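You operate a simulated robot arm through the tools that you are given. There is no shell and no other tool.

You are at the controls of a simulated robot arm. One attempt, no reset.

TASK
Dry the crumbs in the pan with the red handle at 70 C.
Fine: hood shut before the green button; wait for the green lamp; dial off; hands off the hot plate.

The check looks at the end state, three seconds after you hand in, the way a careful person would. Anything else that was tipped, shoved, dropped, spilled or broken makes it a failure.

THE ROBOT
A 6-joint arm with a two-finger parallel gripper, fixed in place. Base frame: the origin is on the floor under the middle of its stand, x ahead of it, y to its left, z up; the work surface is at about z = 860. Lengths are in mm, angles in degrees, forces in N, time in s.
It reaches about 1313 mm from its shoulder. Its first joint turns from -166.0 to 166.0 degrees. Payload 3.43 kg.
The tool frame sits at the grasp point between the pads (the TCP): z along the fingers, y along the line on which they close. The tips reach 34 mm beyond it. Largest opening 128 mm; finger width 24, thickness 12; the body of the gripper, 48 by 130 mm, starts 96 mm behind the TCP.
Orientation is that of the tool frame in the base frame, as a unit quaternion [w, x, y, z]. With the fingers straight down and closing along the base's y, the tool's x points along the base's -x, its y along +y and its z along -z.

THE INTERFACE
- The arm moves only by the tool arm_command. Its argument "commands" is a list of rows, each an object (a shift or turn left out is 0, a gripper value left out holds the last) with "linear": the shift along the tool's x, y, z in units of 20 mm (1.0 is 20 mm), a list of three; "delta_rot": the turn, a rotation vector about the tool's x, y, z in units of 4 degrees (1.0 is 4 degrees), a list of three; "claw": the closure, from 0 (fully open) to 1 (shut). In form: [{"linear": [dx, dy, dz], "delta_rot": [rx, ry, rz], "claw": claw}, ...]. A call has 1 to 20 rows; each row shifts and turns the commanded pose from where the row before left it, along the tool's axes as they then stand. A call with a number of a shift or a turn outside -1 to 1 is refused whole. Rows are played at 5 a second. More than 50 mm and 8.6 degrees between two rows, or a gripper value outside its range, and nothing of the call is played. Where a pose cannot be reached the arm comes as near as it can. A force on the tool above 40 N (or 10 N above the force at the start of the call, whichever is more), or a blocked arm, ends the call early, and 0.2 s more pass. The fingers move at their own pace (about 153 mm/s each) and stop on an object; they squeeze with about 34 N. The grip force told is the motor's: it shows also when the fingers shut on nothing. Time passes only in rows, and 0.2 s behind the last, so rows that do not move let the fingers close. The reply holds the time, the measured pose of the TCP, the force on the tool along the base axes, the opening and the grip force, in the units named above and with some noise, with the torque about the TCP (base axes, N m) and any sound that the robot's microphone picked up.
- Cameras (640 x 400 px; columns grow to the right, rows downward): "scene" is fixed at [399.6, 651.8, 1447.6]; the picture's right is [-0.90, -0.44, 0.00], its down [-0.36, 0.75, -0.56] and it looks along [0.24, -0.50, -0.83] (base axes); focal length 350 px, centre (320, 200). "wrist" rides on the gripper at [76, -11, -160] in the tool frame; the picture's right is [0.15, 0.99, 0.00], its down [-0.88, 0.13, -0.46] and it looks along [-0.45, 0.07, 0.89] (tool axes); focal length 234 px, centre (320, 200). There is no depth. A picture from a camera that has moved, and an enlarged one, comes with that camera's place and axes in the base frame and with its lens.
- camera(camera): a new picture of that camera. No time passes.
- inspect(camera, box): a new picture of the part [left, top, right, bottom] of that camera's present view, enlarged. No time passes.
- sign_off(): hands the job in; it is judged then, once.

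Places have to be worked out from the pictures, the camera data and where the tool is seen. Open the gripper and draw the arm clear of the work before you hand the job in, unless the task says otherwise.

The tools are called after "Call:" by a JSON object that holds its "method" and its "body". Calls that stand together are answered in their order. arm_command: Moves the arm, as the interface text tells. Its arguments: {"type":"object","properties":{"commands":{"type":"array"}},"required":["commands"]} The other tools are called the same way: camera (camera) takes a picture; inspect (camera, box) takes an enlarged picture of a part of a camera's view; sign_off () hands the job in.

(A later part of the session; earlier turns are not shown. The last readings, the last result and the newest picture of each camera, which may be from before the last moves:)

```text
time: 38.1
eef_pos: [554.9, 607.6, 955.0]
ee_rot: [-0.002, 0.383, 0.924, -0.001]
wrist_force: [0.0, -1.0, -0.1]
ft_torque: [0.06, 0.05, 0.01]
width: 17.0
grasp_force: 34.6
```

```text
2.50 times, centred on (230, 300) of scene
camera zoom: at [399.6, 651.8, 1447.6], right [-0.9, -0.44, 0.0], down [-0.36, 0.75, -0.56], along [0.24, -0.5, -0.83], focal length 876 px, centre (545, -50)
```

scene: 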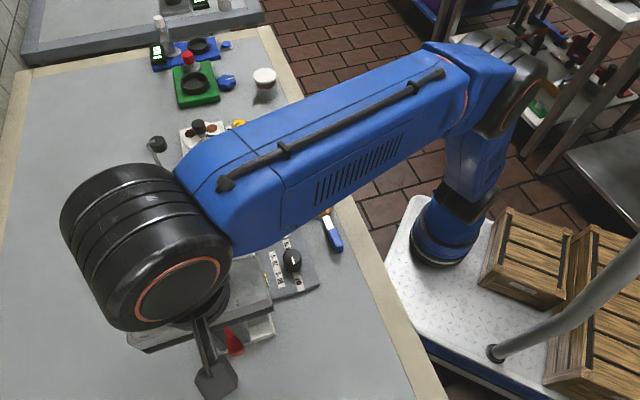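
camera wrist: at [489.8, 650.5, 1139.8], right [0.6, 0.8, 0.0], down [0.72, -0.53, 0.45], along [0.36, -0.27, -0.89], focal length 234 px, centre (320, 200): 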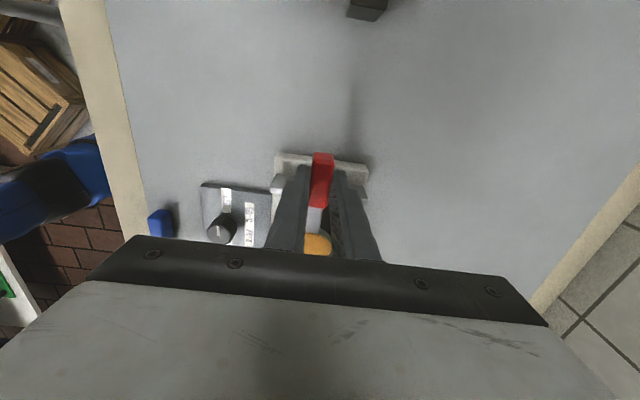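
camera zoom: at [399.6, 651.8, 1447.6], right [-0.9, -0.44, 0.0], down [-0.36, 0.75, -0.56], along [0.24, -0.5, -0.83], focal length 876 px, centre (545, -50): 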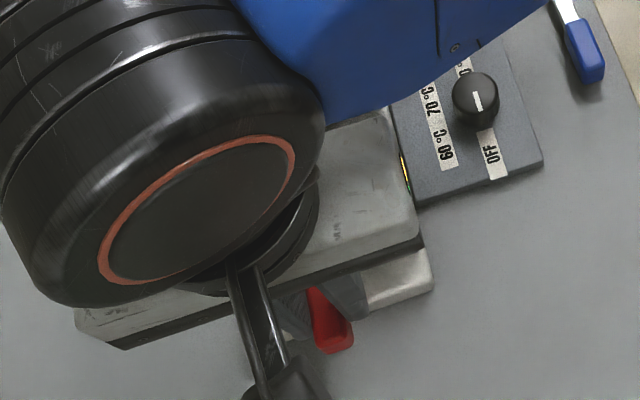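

The handle lines up with the slit, about 1 mm too far outward relative to the slab's centreline. I nudge that and lower to about z 935, checking that the neck enters the slit.

Call:
{"method": "arm_command", "body": {"commands": [{"linear": [0, -0.06, 0.3]}, {"linear": [0, 0, 0.35]}, {"linear": [0, 0, 0.35]}, {}]}}

Call:
{"method": "inspect", "body": {"camera": "wrist", "box": [220, 100, 420, 260]}}

```text
time: 39.1
eef_pos: [553.8, 606.4, 936.9]
ee_rot: [-0.001, 0.383, 0.924, -0.002]
wrist_force: [-0.2, -0.6, -0.4]
ft_torque: [0.05, 0.0, -0.01]
width: 16.8
grasp_force: 33.8
```

```text
2.50 times, centred on (320, 180) of wrist
camera zoom: at [493.1, 654.0, 1096.6], right [0.6, 0.8, 0.0], down [0.72, -0.53, 0.45], along [0.36, -0.27, -0.89], focal length 585 px, centre (320, 250)
```

zoom: 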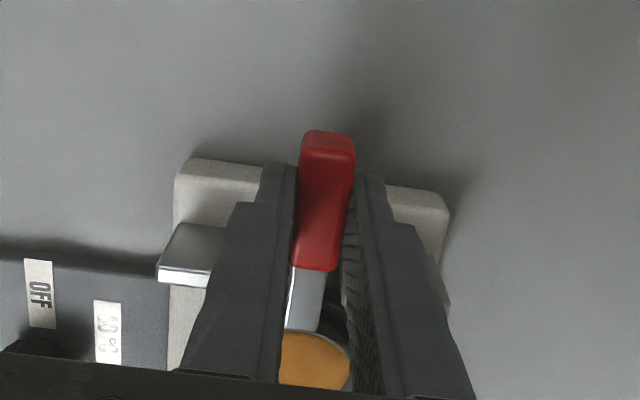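

The slab and wall midlines sit about 1.5–2 mm towards the robot from the handle, so I shift that much and lower in 2 mm steps while watching the force.

Call:
{"method": "arm_command", "body": {"commands": [{"linear": [0, -0.08, 0]}, {"linear": [0, 0, 0.1]}, {"linear": [0, 0, 0.1]}, {"linear": [0, 0, 0.1]}, {}]}}

Call:
{"method": "arm_command", "body": {"commands": [{"linear": [0, 0, 0.08]}, {"linear": [0, 0, 0.08]}, {}]}}

```text
time: 40.3
eef_pos: [553.8, 604.5, 930.4]
ee_rot: [-0.001, 0.382, 0.924, -0.001]
wrist_force: [-0.3, 0.9, 0.8]
ft_torque: [-0.03, -0.07, -0.05]
width: 17.0
grasp_force: 33.9
```

```text
time: 41.1
eef_pos: [551.9, 604.3, 928.2]
ee_rot: [-0.001, 0.382, 0.924, 0.0]
wrist_force: [-0.7, 2.6, 15.8]
ft_torque: [-0.49, -0.54, 0.04]
width: 17.3
grasp_force: 34.0
```

Contact at z≈928 with an upward 16 N; the torque-to-force lever is only about 46 mm, which suggests the dish's near edge caught on the plate rim rather than sitting in the recess. I lift 4 mm, shift 3.5 mm inward (−u) and lower again to compare the contact height.

Call:
{"method": "arm_command", "body": {"commands": [{"linear": [0, 0, -0.2]}, {"linear": [-0.15, 0.02, 0]}, {"linear": [0, 0, 0.08]}, {"linear": [0, 0, 0.08]}, {}]}}

```text
time: 42.3
eef_pos: [554.7, 603.7, 928.1]
ee_rot: [-0.001, 0.383, 0.924, -0.001]
wrist_force: [-4.1, 10.9, 2.5]
ft_torque: [0.27, 0.1, 0.28]
width: 17.4
grasp_force: 34.0
```

The load is now sideways (about +11 N along u, +5 N along v), with a lever that matches the dish's far, robot-side edge touching the inside of the rim. So the dish is in the recess but off-centre. I move it back +2.5 mm in u and +3.5 mm in v to centre it.

Call:
{"method": "arm_command", "body": {"commands": [{"linear": [0.12, 0.08, 0]}, {"linear": [0, 0.08, 0]}, {}]}}

```text
time: 43.1
eef_pos: [555.9, 606.4, 927.9]
ee_rot: [-0.002, 0.383, 0.924, -0.001]
wrist_force: [0.3, -0.2, 1.8]
ft_torque: [-0.06, -0.07, -0.08]
width: 17.0
grasp_force: 33.9
```

Side load has gone. I lower by 1 mm steps until the dish bears lightly on the plate.

Call:
{"method": "arm_command", "body": {"commands": [{"linear": [0, 0, 0.05]}, {}]}}

Call:
{"method": "arm_command", "body": {"commands": [{"linear": [0, 0, 0.05]}, {}]}}

```text
time: 43.7
eef_pos: [556.4, 606.3, 928.1]
ee_rot: [-0.002, 0.383, 0.924, -0.001]
wrist_force: [3.9, -0.3, 14.0]
ft_torque: [-0.6, -0.75, 0.12]
width: 17.1
grasp_force: 34.0
```

```text
time: 44.3
eef_pos: [554.9, 607.2, 925.8]
ee_rot: [-0.002, 0.382, 0.924, -0.001]
wrist_force: [1.6, -0.8, 14.4]
ft_torque: [-0.55, -0.65, 0.05]
width: 17.0
grasp_force: 34.3
```

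The dish is bearing on the plate at TCP z≈928 (14 N), and pressing more would only tilt it. I back off 1.5 mm to unload it, then open the fingers just enough to free the handle.

Call:
{"method": "arm_command", "body": {"commands": [{"linear": [0, 0, -0.07]}, {}]}}

Call:
{"method": "arm_command", "body": {"commands": [{"claw": 0.85}, {"claw": 0.78}, {"claw": 0.72}, {}]}}

Call:
{"method": "inspect", "body": {"camera": "wrist", "box": [220, 100, 420, 260]}}

```text
time: 44.9
eef_pos: [555.3, 607.3, 927.0]
ee_rot: [-0.002, 0.383, 0.924, -0.002]
wrist_force: [-0.8, -0.6, -0.5]
ft_torque: [-0.01, 0.02, 0.0]
width: 17.0
grasp_force: 34.0
```

```text
time: 45.9
eef_pos: [555.8, 608.7, 926.3]
ee_rot: [-0.001, 0.383, 0.924, -0.002]
wrist_force: [0.5, -1.0, -0.4]
ft_torque: [0.03, -0.02, -0.01]
width: 35.7
grasp_force: 0.0
```

```text
2.50 times, centred on (320, 180) of wrist
camera zoom: at [494.4, 654.7, 1087.5], right [0.6, 0.8, 0.0], down [0.72, -0.53, 0.45], along [0.36, -0.27, -0.89], focal length 585 px, centre (320, 250)
```

zoom: 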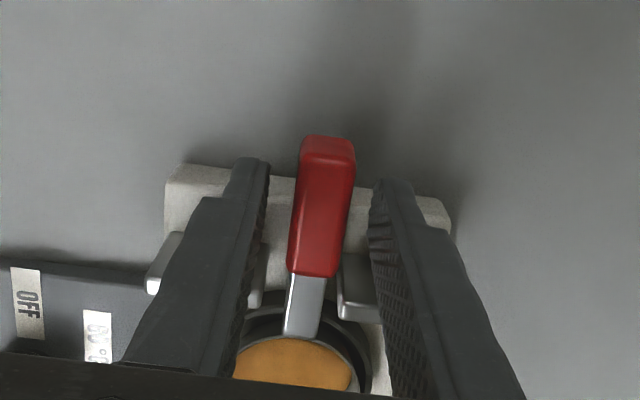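

Released; the dish appears inside the dark plate ring and the neck runs through the slit. I rise straight up and look at the placement.

Call:
{"method": "arm_command", "body": {"commands": [{"linear": [0, 0, -0.3]}, {"linear": [0, 0, -0.6]}, {"linear": [0, 0, -1]}, {"linear": [0, 0, -1]}, {"linear": [0, 0, -1]}, {"linear": [-0.5, 0, -0.5]}, {"linear": [-1, 0, 0]}, {"linear": [-1, 0, 0]}, {"linear": [-1, 0, 0]}, {"linear": [-1, 0, 0]}, {}]}}

Call:
{"method": "inspect", "body": {"camera": "wrist", "box": [220, 0, 420, 170]}}

Call:
{"method": "camera", "body": {"camera": "scene"}}

```text
time: 48.3
eef_pos: [619.2, 543.6, 1015.6]
ee_rot: [-0.002, 0.382, 0.924, -0.001]
wrist_force: [-0.2, 0.4, -0.4]
ft_torque: [0.0, 0.01, 0.03]
width: 35.6
grasp_force: 0.0
```

```text
2.35 times, centred on (320, 85) of wrist
camera zoom: at [557.4, 591.2, 1175.7], right [0.6, 0.8, 0.0], down [0.72, -0.53, 0.45], along [0.36, -0.27, -0.89], focal length 551 px, centre (320, 471)
```

zoom: 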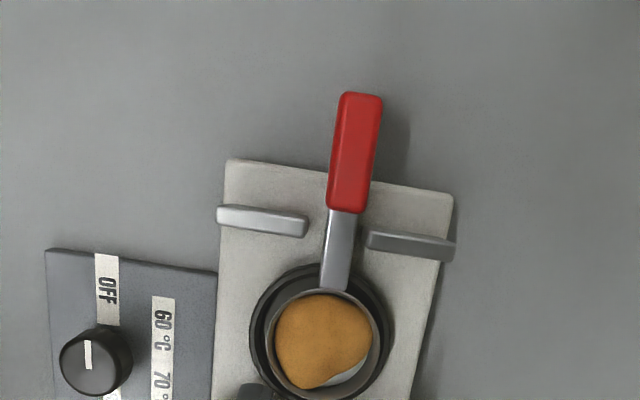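

```text
taken
```

scene: 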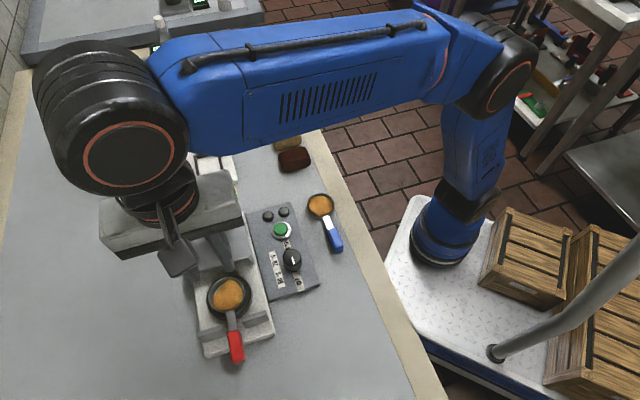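

The pan sits on the plate with its handle out through the slit. I enlarge both views to make sure it is level and not riding on the rim.

Call:
{"method": "inspect", "body": {"camera": "wrist", "box": [280, 60, 400, 175]}}

Call:
{"method": "inspect", "body": {"camera": "scene", "box": [185, 255, 285, 375]}}

```text
3.48 times, centred on (340, 118) of wrist
camera zoom: at [557.4, 591.2, 1175.7], right [0.6, 0.8, 0.0], down [0.72, -0.53, 0.45], along [0.36, -0.27, -0.89], focal length 814 px, centre (250, 487)
```

zoom: 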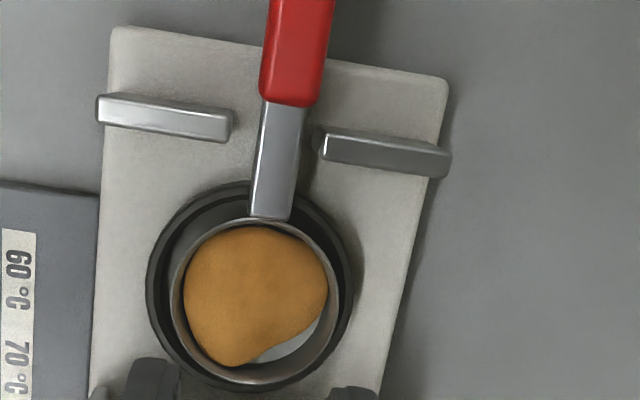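

```text
3.33 times, centred on (235, 315) of scene
camera zoom: at [399.6, 651.8, 1447.6], right [-0.9, -0.44, 0.0], down [-0.36, 0.75, -0.56], along [0.24, -0.5, -0.83], focal length 1168 px, centre (603, -183)
```

zoom: 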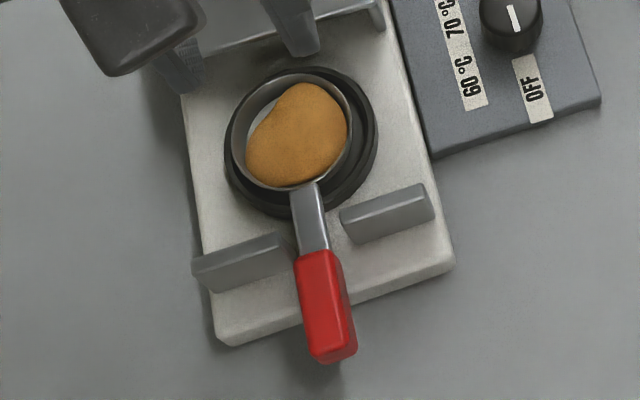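

The dish sits level inside the plate ring and clear of the walls. Now I go back above the hood knob (about (676, 483)) to slide the hood shut.

Call:
{"method": "arm_command", "body": {"commands": [{"linear": [-0.8, -0.02, 0], "claw": 0.5}, {"linear": [-0.8, -0.02, 0]}, {"linear": [-0.8, -0.02, 0]}, {"linear": [-0.8, -0.02, 0]}, {"linear": [-0.9, -0.02, 0]}, {}]}}

Call:
{"method": "inspect", "body": {"camera": "wrist", "box": [240, 80, 400, 240]}}

```text
time: 49.7
eef_pos: [677.0, 485.0, 1013.6]
ee_rot: [-0.002, 0.383, 0.924, -0.001]
wrist_force: [-0.2, 0.4, 0.8]
ft_torque: [0.0, 0.05, -0.01]
width: 64.0
grasp_force: 0.0
```

```text
2.50 times, centred on (320, 160) of wrist
camera zoom: at [615.1, 532.2, 1174.7], right [0.6, 0.8, 0.0], down [0.72, -0.53, 0.45], along [0.36, -0.27, -0.89], focal length 585 px, centre (320, 300)
```

zoom: 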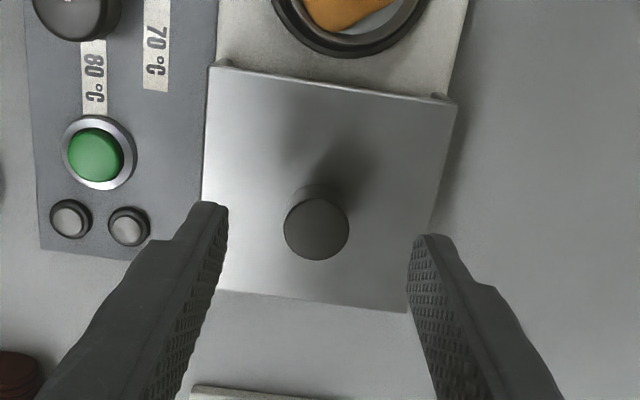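

The knob centre is about 4 mm further back and 1 mm nearer the robot than the TCP. I correct, descend to z≈963 and grip it.

Call:
{"method": "arm_command", "body": {"commands": [{"linear": [-0.18, -0.06, 0]}, {"linear": [0, 0, 0.8]}, {"linear": [0, 0, 0.8]}, {"linear": [0, 0, 0.9]}, {}, {"claw": 1}, {"claw": 1}, {"claw": 1}]}}

```text
time: 51.5
eef_pos: [675.3, 482.9, 964.7]
ee_rot: [-0.001, 0.383, 0.924, 0.0]
wrist_force: [25.1, 24.5, 9.8]
ft_torque: [0.43, -0.55, 0.04]
width: 25.5
grasp_force: 44.4
```

Gripped at 25.5 mm with a +v side load; I relieve it before sliding.

Call:
{"method": "arm_command", "body": {"commands": [{"linear": [0, 0.075, 0]}, {}]}}

```text
time: 52.1
eef_pos: [676.0, 482.0, 966.2]
ee_rot: [-0.002, 0.383, 0.924, -0.002]
wrist_force: [9.4, 10.4, 6.2]
ft_torque: [0.34, -0.22, 0.06]
width: 25.5
grasp_force: 45.2
```

I now slide the hood towards shut in small steps, watching for contact with the pan.

Call:
{"method": "arm_command", "body": {"commands": [{"linear": [0.2, 0.025, 0]}, {"linear": [0.2, 0, 0]}, {"linear": [0.2, 0, 0]}, {"linear": [0.2, 0, 0]}, {}]}}

Call:
{"method": "arm_command", "body": {"commands": [{"linear": [0.2, 0, 0]}, {"linear": [0.2, 0, 0]}, {"linear": [0.2, 0, 0]}, {}]}}

```text
time: 53.3
eef_pos: [666.3, 493.5, 965.0]
ee_rot: [-0.001, 0.382, 0.924, -0.001]
wrist_force: [-16.5, -15.7, -14.7]
ft_torque: [-0.15, -0.06, -0.05]
width: 25.6
grasp_force: 44.7
```

```text
time: 53.9
eef_pos: [661.2, 498.0, 964.1]
ee_rot: [-0.001, 0.383, 0.924, -0.002]
wrist_force: [-9.4, -9.3, -3.7]
ft_torque: [0.31, -0.01, 0.03]
width: 25.7
grasp_force: 45.2
stopped in row 2: the force on the tool passed its limit at 42 N (the readings are from after the stop); the commanded pose is now the measured one
```

The stop came from side load building towards −v, not from an obstacle. I add a little −v compensation and continue slowly.

Call:
{"method": "arm_command", "body": {"commands": [{"linear": [0.15, -0.03, 0]}, {"linear": [0.15, -0.01, 0]}, {"linear": [0.15, -0.005, 0]}, {}]}}

```text
time: 54.9
eef_pos: [656.6, 504.2, 964.7]
ee_rot: [-0.002, 0.383, 0.924, -0.003]
wrist_force: [-1.2, -1.7, -4.7]
ft_torque: [-0.09, -0.46, -0.04]
width: 25.3
grasp_force: 44.9
```

Side load is near zero. I continue sliding in 4 mm rows.

Call:
{"method": "arm_command", "body": {"commands": [{"linear": [0.2, -0.005, 0]}, {"linear": [0.2, -0.005, 0]}, {"linear": [0.2, -0.005, 0]}, {"linear": [0.2, -0.005, 0]}, {}]}}

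```text
time: 56.2
eef_pos: [644.2, 515.1, 964.7]
ee_rot: [-0.001, 0.383, 0.924, -0.001]
wrist_force: [5.0, 5.9, 0.7]
ft_torque: [0.24, 0.04, 0.06]
width: 25.4
grasp_force: 45.3
stopped in row 5: the force on the tool passed its limit at 41 N (the readings are from after the stop); the commanded pose is now the measured one
```

It stopped on a force peak again at u≈−91. I look at the hood edge relative to the pan before going on.

Call:
{"method": "inspect", "body": {"camera": "scene", "box": [170, 230, 290, 370]}}

Call:
{"method": "inspect", "body": {"camera": "wrist", "box": [240, 0, 400, 200]}}

```text
2.86 times, centred on (230, 300) of scene
camera zoom: at [399.6, 651.8, 1447.6], right [-0.9, -0.44, 0.0], down [-0.36, 0.75, -0.56], along [0.24, -0.5, -0.83], focal length 1001 px, centre (577, -86)
```

zoom: 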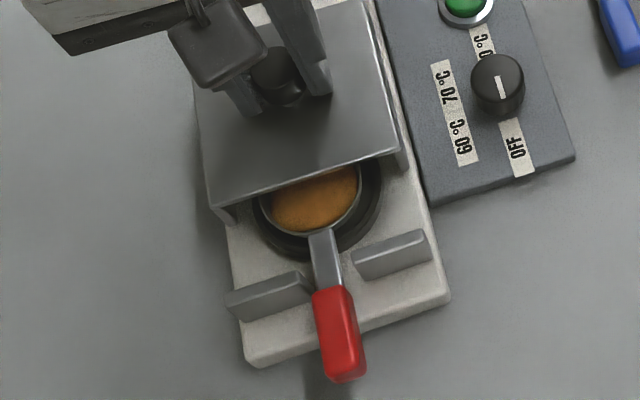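

```text
2.00 times, centred on (320, 100) of wrist
camera zoom: at [582.8, 562.7, 1125.1], right [0.6, 0.8, 0.0], down [0.72, -0.53, 0.45], along [0.36, -0.27, -0.89], focal length 468 px, centre (320, 400)
```

zoom: 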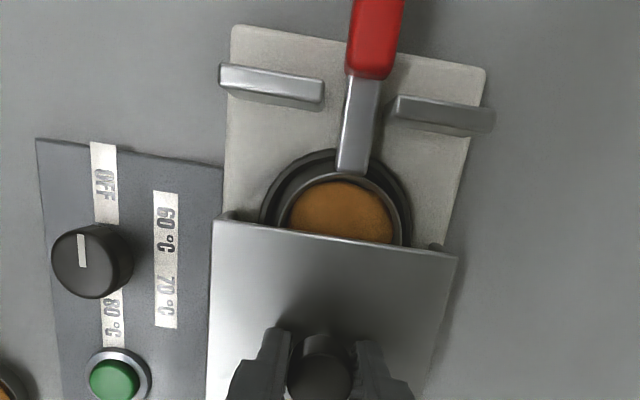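

The hood has passed over the far half of the dish without touching it, and the pan has not moved. I continue in smaller steps.

Call:
{"method": "arm_command", "body": {"commands": [{"linear": [0.12, 0.015, 0]}, {"linear": [0.12, 0, 0]}, {"linear": [0.12, 0, 0]}, {}]}}

```text
time: 57.2
eef_pos: [640.6, 521.7, 965.1]
ee_rot: [-0.001, 0.383, 0.924, -0.001]
wrist_force: [0.4, 0.1, 0.1]
ft_torque: [-0.09, -0.39, -0.02]
width: 25.6
grasp_force: 45.5
```

No load. I continue with the same small steps.

Call:
{"method": "arm_command", "body": {"commands": [{"linear": [0.15, -0.005, 0]}, {"linear": [0.15, -0.005, 0]}, {"linear": [0.15, -0.005, 0]}, {"linear": [0.15, -0.005, 0]}, {}]}}

```text
time: 58.4
eef_pos: [630.5, 528.5, 965.9]
ee_rot: [-0.001, 0.382, 0.924, 0.0]
wrist_force: [9.1, 7.1, 5.2]
ft_torque: [0.15, -0.28, 0.03]
width: 25.4
grasp_force: 45.0
```

At u≈−72 with a mild +v load of 11 N. I trim that and continue.

Call:
{"method": "arm_command", "body": {"commands": [{"linear": [0.15, 0.02, 0]}, {"linear": [0.15, -0.003, 0]}, {"linear": [0.15, -0.003, 0]}, {}]}}

```text
time: 59.4
eef_pos: [623.9, 534.5, 964.8]
ee_rot: [-0.001, 0.382, 0.924, -0.001]
wrist_force: [6.6, 7.5, 2.3]
ft_torque: [0.26, -0.2, -0.02]
width: 25.6
grasp_force: 44.7
```

u≈−63, about 16 mm to go. I continue.

Call:
{"method": "arm_command", "body": {"commands": [{"linear": [0.15, 0.015, 0]}, {"linear": [0.15, 0, 0]}, {"linear": [0.15, 0, 0]}, {}]}}

Call:
{"method": "inspect", "body": {"camera": "scene", "box": [170, 230, 290, 370]}}

```text
time: 60.4
eef_pos: [618.3, 542.1, 964.4]
ee_rot: [-0.002, 0.382, 0.924, -0.002]
wrist_force: [-4.5, -2.1, -1.1]
ft_torque: [-0.08, -0.16, 0.06]
width: 25.6
grasp_force: 45.4
```

```text
2.86 times, centred on (230, 300) of scene
camera zoom: at [399.6, 651.8, 1447.6], right [-0.9, -0.44, 0.0], down [-0.36, 0.75, -0.56], along [0.24, -0.5, -0.83], focal length 1001 px, centre (577, -86)
```

zoom: 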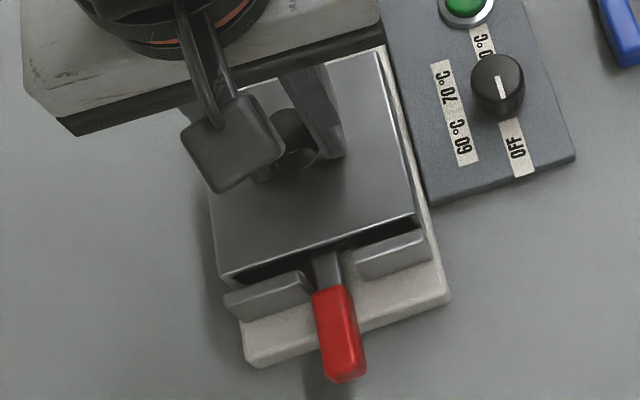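

About 7 mm remains to the front walls. I push on in 2 mm steps until I feel the stop.

Call:
{"method": "arm_command", "body": {"commands": [{"linear": [0.12, 0, 0]}, {"linear": [0.12, 0, 0]}, {"linear": [0.1, 0, 0]}, {}]}}

```text
time: 61.4
eef_pos: [613.0, 546.0, 964.8]
ee_rot: [-0.002, 0.384, 0.923, -0.001]
wrist_force: [-7.0, -13.9, -1.7]
ft_torque: [0.26, 0.4, -0.05]
width: 25.7
grasp_force: 45.1
```

We are at u≈−47 where it started. I push a little further to confirm it is against its stop, trimming the side load.

Call:
{"method": "arm_command", "body": {"commands": [{"linear": [0.06, -0.03, 0]}, {"linear": [0.06, 0, 0]}, {}]}}

Call:
{"method": "inspect", "body": {"camera": "scene", "box": [180, 240, 280, 360]}}

```text
time: 62.2
eef_pos: [611.7, 546.9, 964.4]
ee_rot: [-0.001, 0.383, 0.924, -0.001]
wrist_force: [13.2, -22.8, -3.7]
ft_torque: [-0.57, -0.6, -0.03]
width: 25.5
grasp_force: 45.3
```

```text
3.33 times, centred on (230, 300) of scene
camera zoom: at [399.6, 651.8, 1447.6], right [-0.9, -0.44, 0.0], down [-0.36, 0.75, -0.56], along [0.24, -0.5, -0.83], focal length 1168 px, centre (620, -133)
```

zoom: 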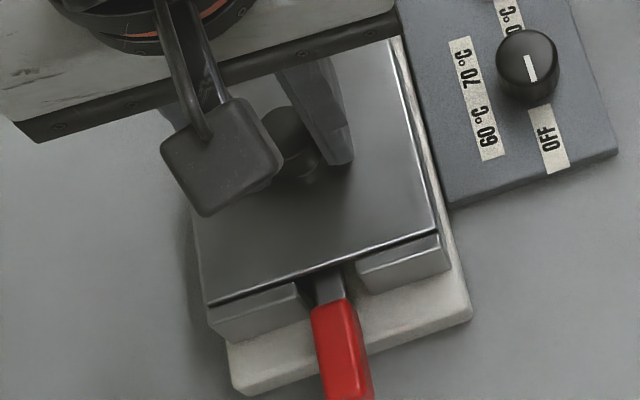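

A 25 N push back along u confirms that the hood is against its stop, and the picture matches the original shut position. I relax the push, open the fingers and rise.

Call:
{"method": "arm_command", "body": {"commands": [{"linear": [-0.05, 0, 0]}, {"claw": 0.5}, {"claw": 0.5}, {"linear": [0, 0, -0.5]}, {"linear": [0, 0, -1]}, {"linear": [0, 0, -1]}, {"linear": [0, 0, -0.5]}, {}]}}

Call:
{"method": "inspect", "body": {"camera": "scene", "box": [180, 240, 280, 360]}}

Call:
{"method": "camera", "body": {"camera": "wrist"}}

```text
time: 64.0
eef_pos: [612.5, 545.1, 1023.7]
ee_rot: [-0.002, 0.383, 0.924, -0.001]
wrist_force: [0.5, -0.4, 0.0]
ft_torque: [-0.04, 0.04, -0.01]
width: 64.0
grasp_force: 0.1
```

```text
3.33 times, centred on (230, 300) of scene
camera zoom: at [399.6, 651.8, 1447.6], right [-0.9, -0.44, 0.0], down [-0.36, 0.75, -0.56], along [0.24, -0.5, -0.83], focal length 1168 px, centre (620, -133)
```

zoom: 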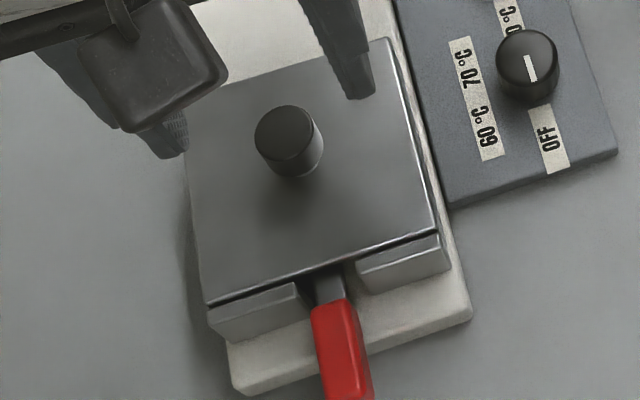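

```text
taken
camera wrist: at [551.2, 593.5, 1184.2], right [0.6, 0.8, 0.0], down [0.72, -0.53, 0.45], along [0.36, -0.27, -0.89], focal length 234 px, centre (320, 200)
```

wrist: 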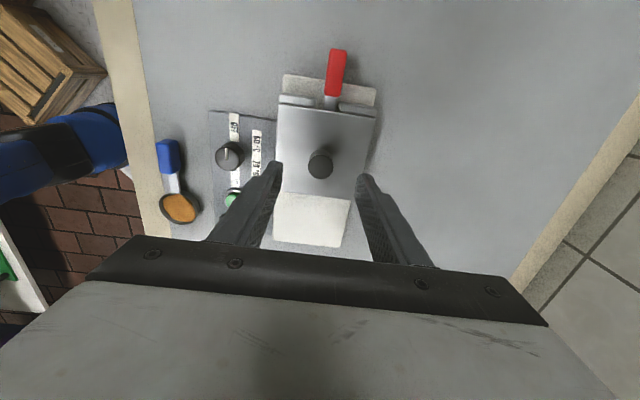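

The hood is shut with the pan handle out through the slit. Next is the dial, which I estimate at (551, 448.5); I move above it to check with the wrist camera.

Call:
{"method": "arm_command", "body": {"commands": [{"linear": [-0.208, -0.93, 0]}, {"linear": [-0.208, -0.93, 0]}, {"linear": [-0.208, -0.93, 0]}, {"linear": [-0.208, -0.93, 0]}, {"linear": [-0.208, -0.93, 0]}, {"linear": [-0.208, -0.93, 0]}, {}]}}

Call:
{"method": "inspect", "body": {"camera": "wrist", "box": [240, 60, 400, 240]}}

```text
time: 65.6
eef_pos: [551.5, 449.9, 1025.3]
ee_rot: [-0.002, 0.383, 0.924, -0.001]
wrist_force: [0.4, 0.3, -0.2]
ft_torque: [0.0, 0.01, -0.03]
width: 64.1
grasp_force: 0.1
```

```text
2.22 times, centred on (320, 150) of wrist
camera zoom: at [489.8, 497.9, 1186.2], right [0.6, 0.8, 0.0], down [0.72, -0.53, 0.45], along [0.36, -0.27, -0.89], focal length 520 px, centre (320, 311)
```

zoom: 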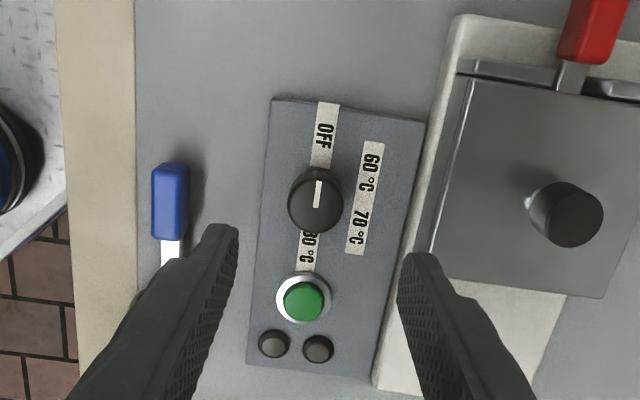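

The pointer is on OFF. I enlarge the dial to fix its centre precisely before descending.

Call:
{"method": "inspect", "body": {"camera": "wrist", "box": [290, 100, 350, 200]}}

Call:
{"method": "inspect", "body": {"camera": "scene", "box": [262, 230, 312, 300]}}

```text
4.00 times, centred on (320, 150) of wrist
camera zoom: at [489.8, 497.9, 1186.2], right [0.6, 0.8, 0.0], down [0.72, -0.53, 0.45], along [0.36, -0.27, -0.89], focal length 937 px, centre (320, 400)
```

zoom: 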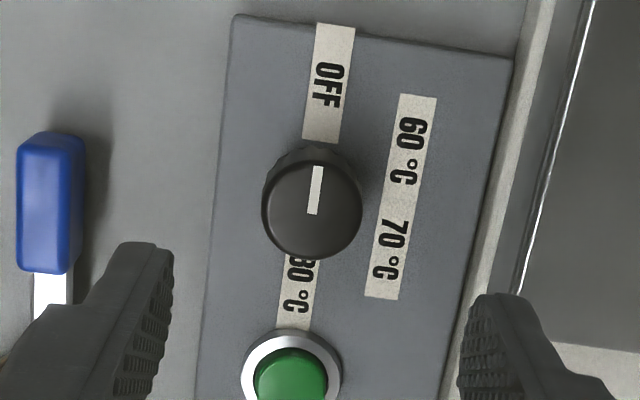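

```text
5.71 times, centred on (287, 265) of scene
camera zoom: at [399.6, 651.8, 1447.6], right [-0.9, -0.44, 0.0], down [-0.36, 0.75, -0.56], along [0.24, -0.5, -0.83], focal length 2002 px, centre (509, -171)
```

zoom: 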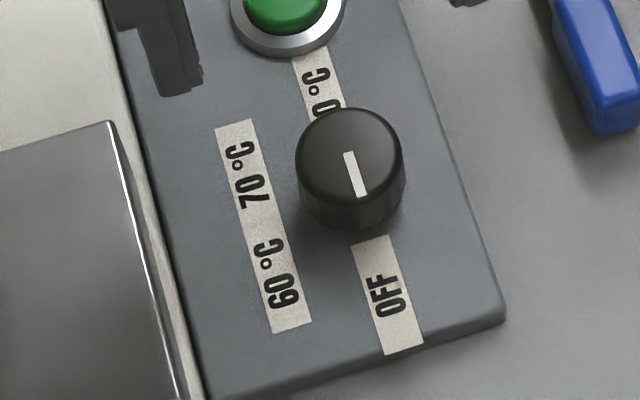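

Using the camera pose, the dial axis is about 2 mm back and 1.5 mm nearer the robot than the TCP, with its top at z≈906. I correct that and pre-rotate the gripper −60° so that a +120° turn from OFF to 70 fits comfortably.

Call:
{"method": "arm_command", "body": {"commands": [{"linear": [-0.115, -0.075, 0], "claw": 0.6}, {"delta_rot": [0, 0, -1]}, {"delta_rot": [0, 0, -1]}, {"delta_rot": [0, 0, -1]}, {"delta_rot": [0, 0, -1]}, {"delta_rot": [0, 0, -1]}, {"delta_rot": [0, 0, -1]}, {"delta_rot": [0, 0, -1]}, {"delta_rot": [0, 0, -1]}, {"delta_rot": [0, 0, -1]}, {"delta_rot": [0, 0, -1]}, {"delta_rot": [0, 0, -1]}, {"delta_rot": [0, 0, -1]}, {"delta_rot": [0, 0, -1]}, {"delta_rot": [0, 0, -1]}, {"delta_rot": [0, 0, -1]}, {}]}}

Call:
{"method": "camera", "body": {"camera": "wrist"}}

Call:
{"method": "inspect", "body": {"camera": "wrist", "box": [260, 80, 380, 230]}}

```text
time: 69.2
eef_pos: [550.8, 448.2, 1025.0]
ee_rot: [-0.002, -0.13, 0.991, -0.001]
wrist_force: [0.3, -0.5, 0.4]
ft_torque: [-0.02, -0.02, 0.0]
width: 51.1
grasp_force: 0.1
```

```text
taken
camera wrist: at [480.9, 419.3, 1185.4], right [-0.4, 0.92, 0.0], down [0.82, 0.35, 0.45], along [0.42, 0.18, -0.89], focal length 234 px, centre (320, 200)
```

wrist: 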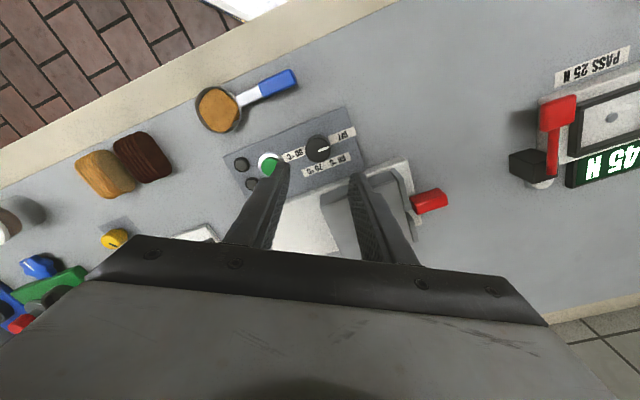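

```text
2.67 times, centred on (320, 155) of wrist
camera zoom: at [480.9, 419.3, 1185.4], right [-0.4, 0.92, 0.0], down [0.82, 0.35, 0.45], along [0.42, 0.18, -0.89], focal length 624 px, centre (320, 320)
```

zoom: 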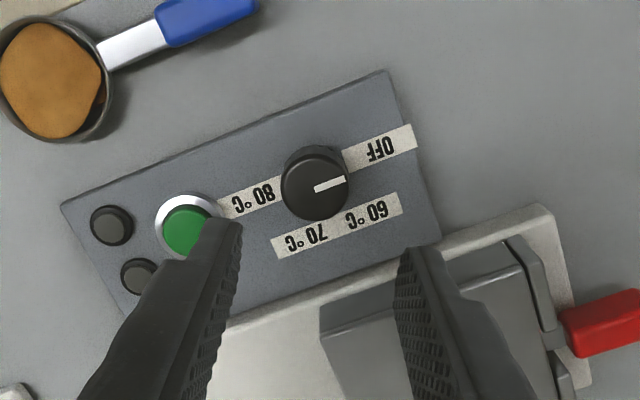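

Combining both views with the scene, the dial axis is about (552.5, 448), so I shift about 2 mm along the closing direction. Then I descend to TCP z≈914, with the tips just above the panel.

Call:
{"method": "arm_command", "body": {"commands": [{"linear": [-0.025, -0.095, 0]}, {"linear": [0, 0, 0.9]}, {"linear": [0, 0, 0.9]}, {"linear": [0, 0, 0.9]}, {"linear": [0, 0, 0.9]}, {"linear": [0, 0, 0.6]}, {}]}}

Call:
{"method": "inspect", "body": {"camera": "wrist", "box": [240, 100, 400, 250]}}

Call:
{"method": "inspect", "body": {"camera": "scene", "box": [230, 200, 340, 310]}}

```text
time: 70.8
eef_pos: [551.3, 447.5, 941.6]
ee_rot: [-0.002, -0.131, 0.991, 0.0]
wrist_force: [-0.7, -0.1, -0.1]
ft_torque: [-0.02, 0.0, 0.01]
width: 51.2
grasp_force: 0.0
```

```text
2.67 times, centred on (320, 175) of wrist
camera zoom: at [481.6, 417.7, 1101.6], right [-0.4, 0.92, 0.0], down [0.82, 0.35, 0.45], along [0.42, 0.18, -0.89], focal length 624 px, centre (320, 267)
```

zoom: 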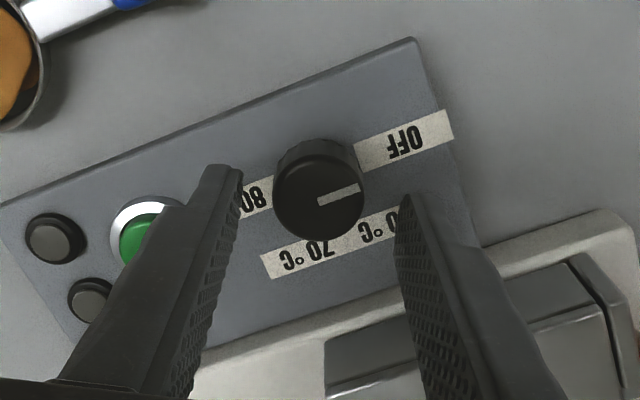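

```text
3.64 times, centred on (285, 255) of scene
camera zoom: at [399.6, 651.8, 1447.6], right [-0.9, -0.44, 0.0], down [-0.36, 0.75, -0.56], along [0.24, -0.5, -0.83], focal length 1274 px, centre (447, 0)
```

zoom: 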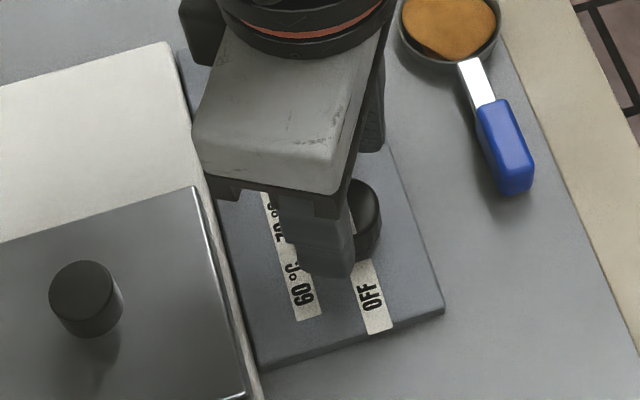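

The dial is now centred between the fingers to within about 1 mm. I descend the last 27 mm and close gently on it.

Call:
{"method": "arm_command", "body": {"commands": [{"linear": [0.04, 0, 0.4]}, {"linear": [0, 0, 0.5]}, {"linear": [0, 0, 0.45]}, {}]}}

Call:
{"method": "arm_command", "body": {"commands": [{"claw": 0.75}, {"claw": 1}, {"claw": 1}, {"claw": 1}]}}

```text
time: 71.8
eef_pos: [551.7, 445.8, 912.7]
ee_rot: [-0.002, -0.13, 0.991, 0.0]
wrist_force: [-0.7, 0.3, 0.0]
ft_torque: [0.0, 0.0, 0.0]
width: 51.3
grasp_force: 0.2
```

```text
time: 72.8
eef_pos: [550.7, 446.3, 914.7]
ee_rot: [-0.002, -0.131, 0.991, 0.0]
wrist_force: [-0.2, -3.4, -2.9]
ft_torque: [-0.1, -0.19, -0.04]
width: 31.6
grasp_force: 45.2
```

Gripped at 31.6 mm with almost no side load. I turn +40° first and check forces and the pointer.

Call:
{"method": "arm_command", "body": {"commands": [{"delta_rot": [0, 0, 1]}, {"delta_rot": [0, 0, 1]}, {"delta_rot": [0, 0, 1]}, {"delta_rot": [0, 0, 1]}, {"delta_rot": [0, 0, 1]}, {"delta_rot": [0, 0, 1]}, {"delta_rot": [0, 0, 1]}, {"delta_rot": [0, 0, 1]}, {"delta_rot": [0, 0, 1]}, {"delta_rot": [0, 0, 1]}, {}]}}

Call:
{"method": "inspect", "body": {"camera": "wrist", "box": [240, 100, 400, 250]}}

```text
time: 75.2
eef_pos: [551.3, 447.8, 914.1]
ee_rot: [-0.003, 0.216, 0.976, 0.0]
wrist_force: [-12.8, 22.0, -15.0]
ft_torque: [0.86, 0.38, 0.0]
width: 31.3
grasp_force: 45.1
```

```text
2.67 times, centred on (320, 175) of wrist
camera zoom: at [478.3, 470.1, 1074.1], right [0.29, 0.96, 0.0], down [0.85, -0.25, 0.45], along [0.43, -0.13, -0.89], focal length 624 px, centre (320, 267)
```

zoom: 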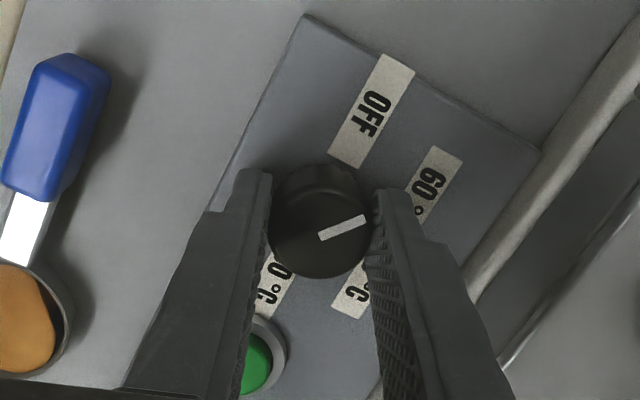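

The dial follows the gripper (pointer near 40°), with a 25 N side load from slight off-centring. I shift about 1 mm with the load and continue another 40°.

Call:
{"method": "arm_command", "body": {"commands": [{"linear": [0.05, 0.035, 0.02]}, {"delta_rot": [0, 0, 1]}, {"delta_rot": [0, 0, 1]}, {"delta_rot": [0, 0, 1]}, {"delta_rot": [0, 0, 1]}, {"delta_rot": [0, 0, 1]}, {}]}}

```text
time: 76.8
eef_pos: [552.5, 447.1, 913.7]
ee_rot: [-0.001, 0.383, 0.924, 0.0]
wrist_force: [21.3, 2.8, 1.8]
ft_torque: [0.22, -0.78, 0.0]
width: 31.3
grasp_force: 44.7
```

60° turned. Side load is now (21, 3) N; I trim and continue with the next 20°.

Call:
{"method": "arm_command", "body": {"commands": [{"linear": [-0.03, 0.04, 0]}, {"delta_rot": [0, 0, 1]}, {"delta_rot": [0, 0, 1]}, {"delta_rot": [0, 0, 1]}, {"delta_rot": [0, 0, 1]}, {"delta_rot": [0, 0, 1]}, {}]}}

```text
time: 78.4
eef_pos: [551.7, 446.9, 914.0]
ee_rot: [-0.002, 0.538, 0.843, -0.001]
wrist_force: [21.9, 1.9, -5.1]
ft_torque: [1.43, -0.63, 0.0]
width: 31.3
grasp_force: 45.0
```

80° turned, side load again about 22 N mostly along the closing direction. I trim and go on to 100°.

Call:
{"method": "arm_command", "body": {"commands": [{"linear": [-0.02, 0.045, 0]}, {"delta_rot": [0, 0, 1]}, {"delta_rot": [0, 0, 1]}, {"delta_rot": [0, 0, 1]}, {"delta_rot": [0, 0, 1]}, {"delta_rot": [0, 0, 1]}, {}]}}

Call:
{"method": "inspect", "body": {"camera": "wrist", "box": [240, 100, 400, 250]}}

```text
time: 80.0
eef_pos: [552.8, 448.1, 913.7]
ee_rot: [-0.001, 0.676, 0.737, -0.001]
wrist_force: [5.3, 5.2, -5.3]
ft_torque: [1.43, -0.63, -0.02]
width: 31.1
grasp_force: 45.1
```

```text
2.67 times, centred on (320, 175) of wrist
camera zoom: at [534.8, 523.4, 1074.0], right [0.97, 0.23, 0.0], down [0.21, -0.87, 0.46], along [0.1, -0.44, -0.89], focal length 624 px, centre (320, 267)
```

zoom: 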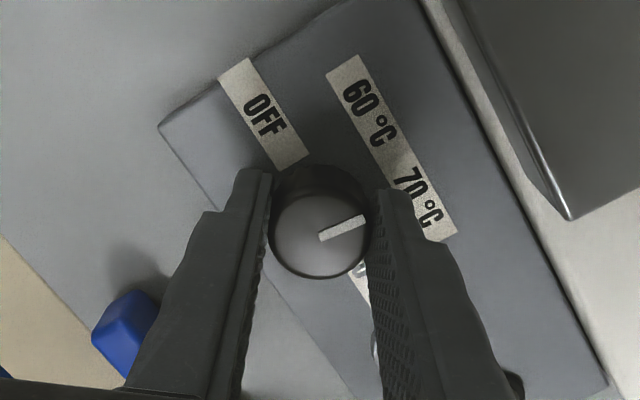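

100° turned, pointer approaching 70. I turn the final 20° and verify in the scene view.

Call:
{"method": "arm_command", "body": {"commands": [{"delta_rot": [0, 0, 1]}, {"delta_rot": [0, 0, 1]}, {"delta_rot": [0, 0, 1]}, {"delta_rot": [0, 0, 1]}, {"delta_rot": [0, 0, 1]}, {}]}}

Call:
{"method": "inspect", "body": {"camera": "wrist", "box": [240, 100, 400, 250]}}

Call:
{"method": "inspect", "body": {"camera": "scene", "box": [230, 190, 340, 310]}}

```text
time: 81.4
eef_pos: [552.4, 446.7, 913.9]
ee_rot: [0.0, 0.794, 0.608, -0.001]
wrist_force: [9.6, 2.0, 4.2]
ft_torque: [-1.09, -0.47, -0.04]
width: 31.4
grasp_force: 45.4
```

```text
2.67 times, centred on (320, 175) of wrist
camera zoom: at [561.6, 525.0, 1073.9], right [0.99, -0.12, 0.0], down [-0.1, -0.88, 0.46], along [-0.06, -0.45, -0.89], focal length 624 px, centre (320, 267)
```

zoom: 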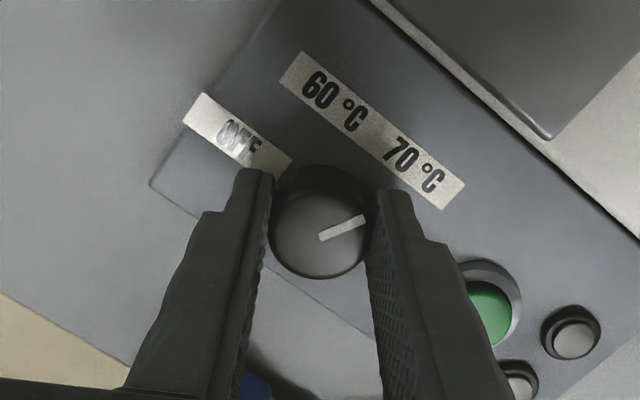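

```text
3.33 times, centred on (285, 250) of scene
camera zoom: at [399.6, 651.8, 1447.6], right [-0.9, -0.44, 0.0], down [-0.36, 0.75, -0.56], along [0.24, -0.5, -0.83], focal length 1168 px, centre (437, 33)
```

zoom: 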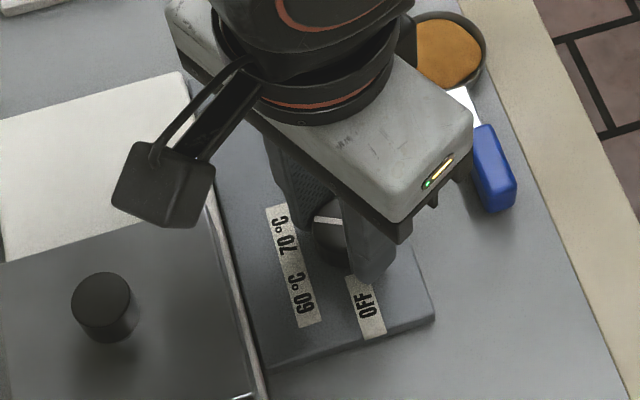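

The pointer now aims at 70 °C. I release the dial, rise and verify it from above.

Call:
{"method": "arm_command", "body": {"commands": [{"claw": 0.8}, {"claw": 0.6}, {"claw": 0.6}, {"linear": [0, 0, -0.5]}, {"linear": [0, 0, -1]}, {"linear": [0, 0, -1]}, {"linear": [0, 0, -1]}, {}]}}

Call:
{"method": "inspect", "body": {"camera": "wrist", "box": [240, 80, 400, 240]}}

Call:
{"method": "inspect", "body": {"camera": "scene", "box": [230, 190, 340, 310]}}

```text
time: 83.2
eef_pos: [552.2, 447.8, 982.1]
ee_rot: [-0.001, 0.793, 0.609, -0.002]
wrist_force: [-0.4, -0.2, 0.4]
ft_torque: [0.05, -0.03, -0.05]
width: 51.4
grasp_force: 0.1
```

```text
2.50 times, centred on (320, 160) of wrist
camera zoom: at [561.1, 525.3, 1143.6], right [0.99, -0.11, 0.0], down [-0.1, -0.88, 0.46], along [-0.06, -0.45, -0.89], focal length 585 px, centre (320, 300)
```

zoom: 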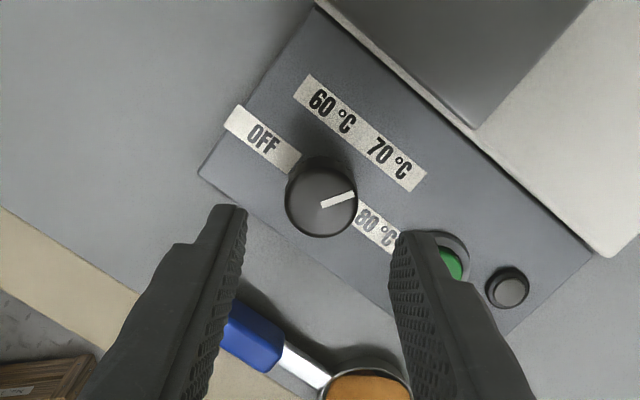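

```text
3.33 times, centred on (285, 250) of scene
camera zoom: at [399.6, 651.8, 1447.6], right [-0.9, -0.44, 0.0], down [-0.36, 0.75, -0.56], along [0.24, -0.5, -0.83], focal length 1168 px, centre (437, 33)
```

zoom: 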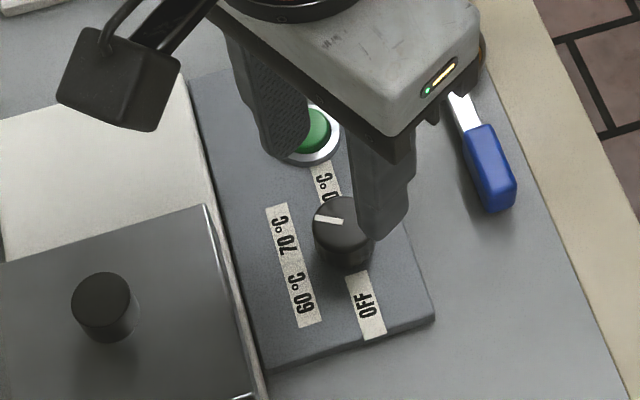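

From above the pointer reads 70 °C. The green button is at about (600.7, 402); I close the fingers and move above it.

Call:
{"method": "arm_command", "body": {"commands": [{"linear": [-0.409, 0.74, 0], "claw": 1}, {"linear": [-0.409, 0.74, 0], "claw": 1}, {"linear": [-0.409, 0.74, 0], "claw": 1}, {"linear": [-0.409, 0.74, 0], "claw": 1}, {"claw": 1}]}}

Call:
{"method": "inspect", "body": {"camera": "wrist", "box": [240, 60, 400, 240]}}

Call:
{"method": "inspect", "body": {"camera": "scene", "box": [230, 180, 340, 310]}}

```text
time: 84.4
eef_pos: [601.3, 400.2, 983.2]
ee_rot: [-0.002, 0.793, 0.609, -0.001]
wrist_force: [-0.4, -0.6, 0.2]
ft_torque: [-0.01, -0.02, 0.01]
width: 0.3
grasp_force: 32.7
```

```text
2.22 times, centred on (320, 150) of wrist
camera zoom: at [610.0, 476.9, 1143.5], right [0.99, -0.11, 0.0], down [-0.1, -0.88, 0.46], along [-0.06, -0.45, -0.89], focal length 520 px, centre (320, 311)
```

zoom: 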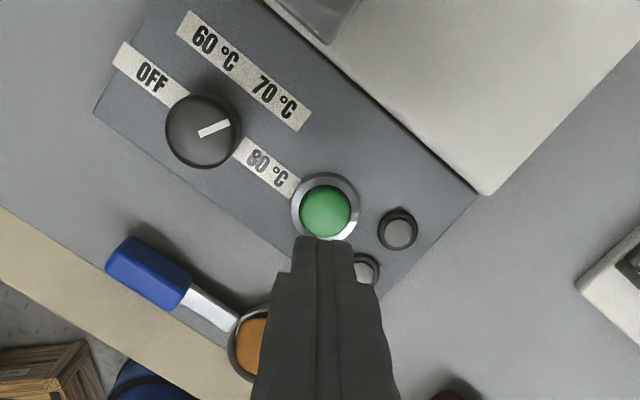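

```text
3.08 times, centred on (285, 245) of scene
camera zoom: at [399.6, 651.8, 1447.6], right [-0.9, -0.44, 0.0], down [-0.36, 0.75, -0.56], along [0.24, -0.5, -0.83], focal length 1078 px, centre (428, 62)
```

zoom: 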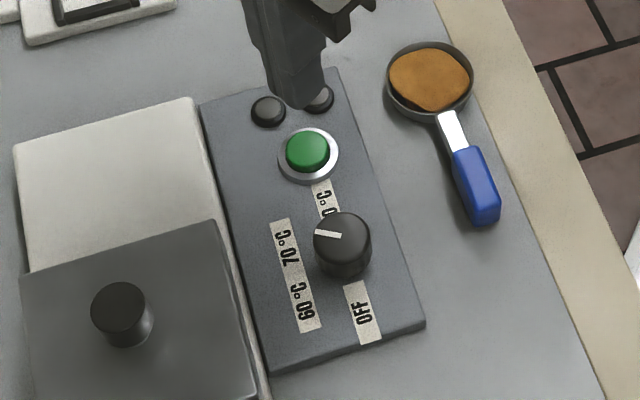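

The button is about 3 mm to the right and 1 mm ahead of the fingertip axis. I correct, lower to just above it, and then press in small steps.

Call:
{"method": "arm_command", "body": {"commands": [{"linear": [0.06, 0.16, 0.5], "claw": 1}, {"linear": [0, 0, 0.8], "claw": 1}, {"linear": [0, 0, 0.8], "claw": 1}, {"linear": [0, 0, 0.6], "claw": 1}, {"claw": 1}]}}

Call:
{"method": "inspect", "body": {"camera": "wrist", "box": [240, 100, 400, 260]}}

Call:
{"method": "inspect", "body": {"camera": "scene", "box": [245, 190, 325, 260]}}

```text
time: 85.6
eef_pos: [605.0, 400.9, 929.2]
ee_rot: [-0.001, 0.793, 0.609, -0.002]
wrist_force: [0.8, -0.8, -0.4]
ft_torque: [0.0, -0.02, 0.01]
width: 0.1
grasp_force: 32.8
```

```text
2.50 times, centred on (320, 180) of wrist
camera zoom: at [613.3, 478.5, 1089.7], right [0.99, -0.11, 0.0], down [-0.1, -0.88, 0.46], along [-0.06, -0.45, -0.89], focal length 585 px, centre (320, 250)
```

zoom: 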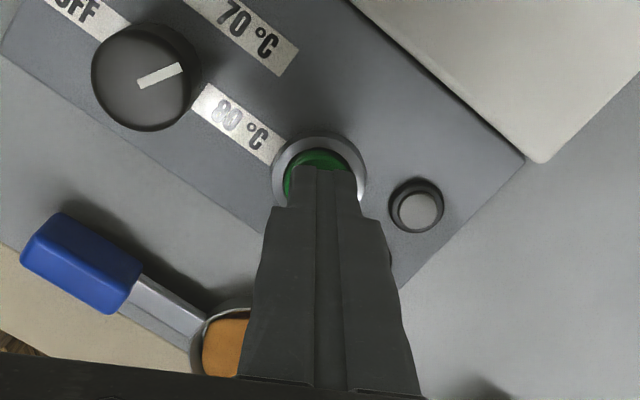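

```text
5.71 times, centred on (285, 225) of scene
camera zoom: at [399.6, 651.8, 1447.6], right [-0.9, -0.44, 0.0], down [-0.36, 0.75, -0.56], along [0.24, -0.5, -0.83], focal length 2002 px, centre (520, 57)
```

zoom: 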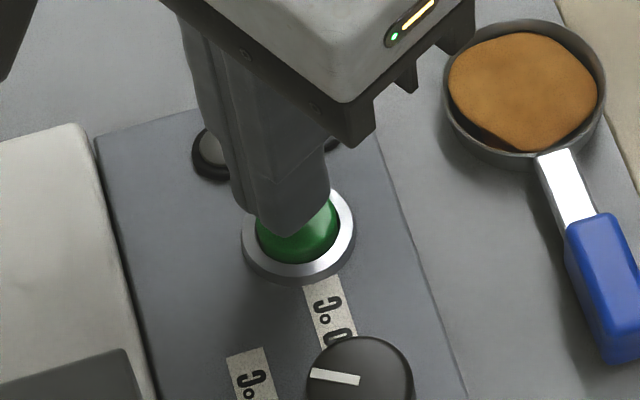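

The fingertips are over the button with the tips at z≈895. I enlarge to check centring before pressing.

Call:
{"method": "inspect", "body": {"camera": "scene", "box": [265, 205, 305, 245]}}

Call:
{"method": "inspect", "body": {"camera": "wrist", "box": [290, 130, 350, 190]}}

```text
10.00 times, centred on (285, 225) of scene
camera zoom: at [399.6, 651.8, 1447.6], right [-0.9, -0.44, 0.0], down [-0.36, 0.75, -0.56], along [0.24, -0.5, -0.83], focal length 3504 px, centre (670, -50)
```

zoom: 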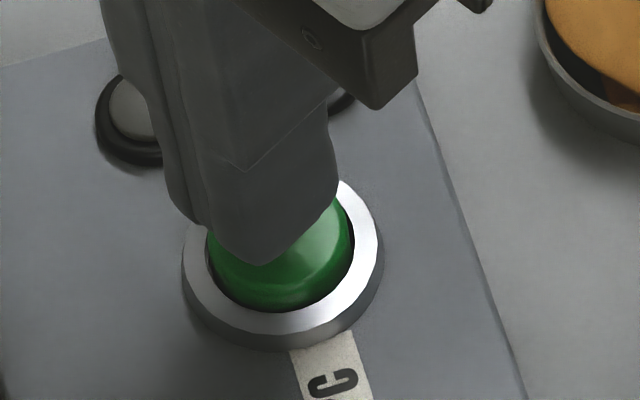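

```text
6.67 times, centred on (320, 160) of wrist
camera zoom: at [613.3, 478.5, 1089.7], right [0.99, -0.11, 0.0], down [-0.1, -0.88, 0.46], along [-0.06, -0.45, -0.89], focal length 1561 px, centre (320, 467)
```

zoom: 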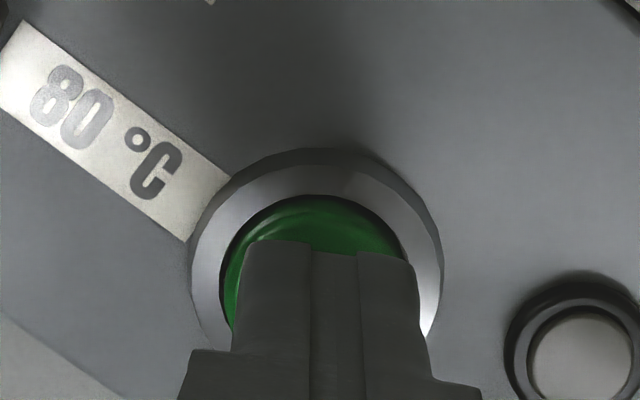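

Both views put the tips within 2–3 mm of the button centre, and the button is 27 mm wide, so that is good enough. I press down in 2 mm steps, watching the force and listening.

Call:
{"method": "arm_command", "body": {"commands": [{"linear": [0, -0.03, 0.1], "claw": 1}, {"linear": [0, 0, 0.1], "claw": 1}, {"linear": [0, 0, 0.1], "claw": 1}, {"claw": 1}]}}

Call:
{"method": "arm_command", "body": {"commands": [{"linear": [0, 0, 0.1], "claw": 1}, {"linear": [0, 0, 0.1], "claw": 1}, {"claw": 1}]}}

```text
time: 86.6
eef_pos: [604.1, 400.6, 925.3]
ee_rot: [0.0, 0.793, 0.609, -0.002]
wrist_force: [0.4, -0.4, 0.0]
ft_torque: [0.03, 0.02, 0.0]
width: 0.3
grasp_force: 33.3
```

```text
time: 87.4
eef_pos: [603.0, 399.5, 921.0]
ee_rot: [-0.001, 0.793, 0.609, -0.002]
wrist_force: [0.3, -0.6, 0.2]
ft_torque: [0.0, 0.0, -0.01]
width: 0.2
grasp_force: 32.7
```

No contact yet with the tips at about 887. I continue down.

Call:
{"method": "arm_command", "body": {"commands": [{"linear": [0, 0, 0.1], "claw": 1}, {"linear": [0, 0, 0.1], "claw": 1}, {"claw": 1}]}}

Call:
{"method": "inspect", "body": {"camera": "scene", "box": [255, 200, 315, 250]}}

```text
time: 88.2
eef_pos: [603.4, 400.3, 916.5]
ee_rot: [-0.002, 0.793, 0.609, -0.001]
wrist_force: [-0.4, -0.6, 1.4]
ft_torque: [-0.04, -0.01, 0.0]
width: 0.0
grasp_force: 32.6
```

```text
8.00 times, centred on (285, 225) of scene
camera zoom: at [399.6, 651.8, 1447.6], right [-0.9, -0.44, 0.0], down [-0.36, 0.75, -0.56], along [0.24, -0.5, -0.83], focal length 2803 px, centre (600, 0)
```

zoom: 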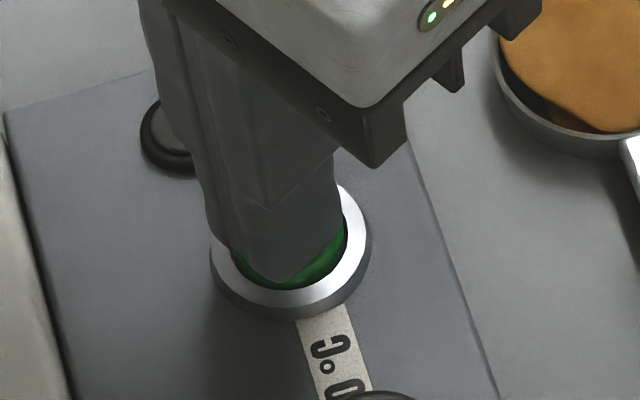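

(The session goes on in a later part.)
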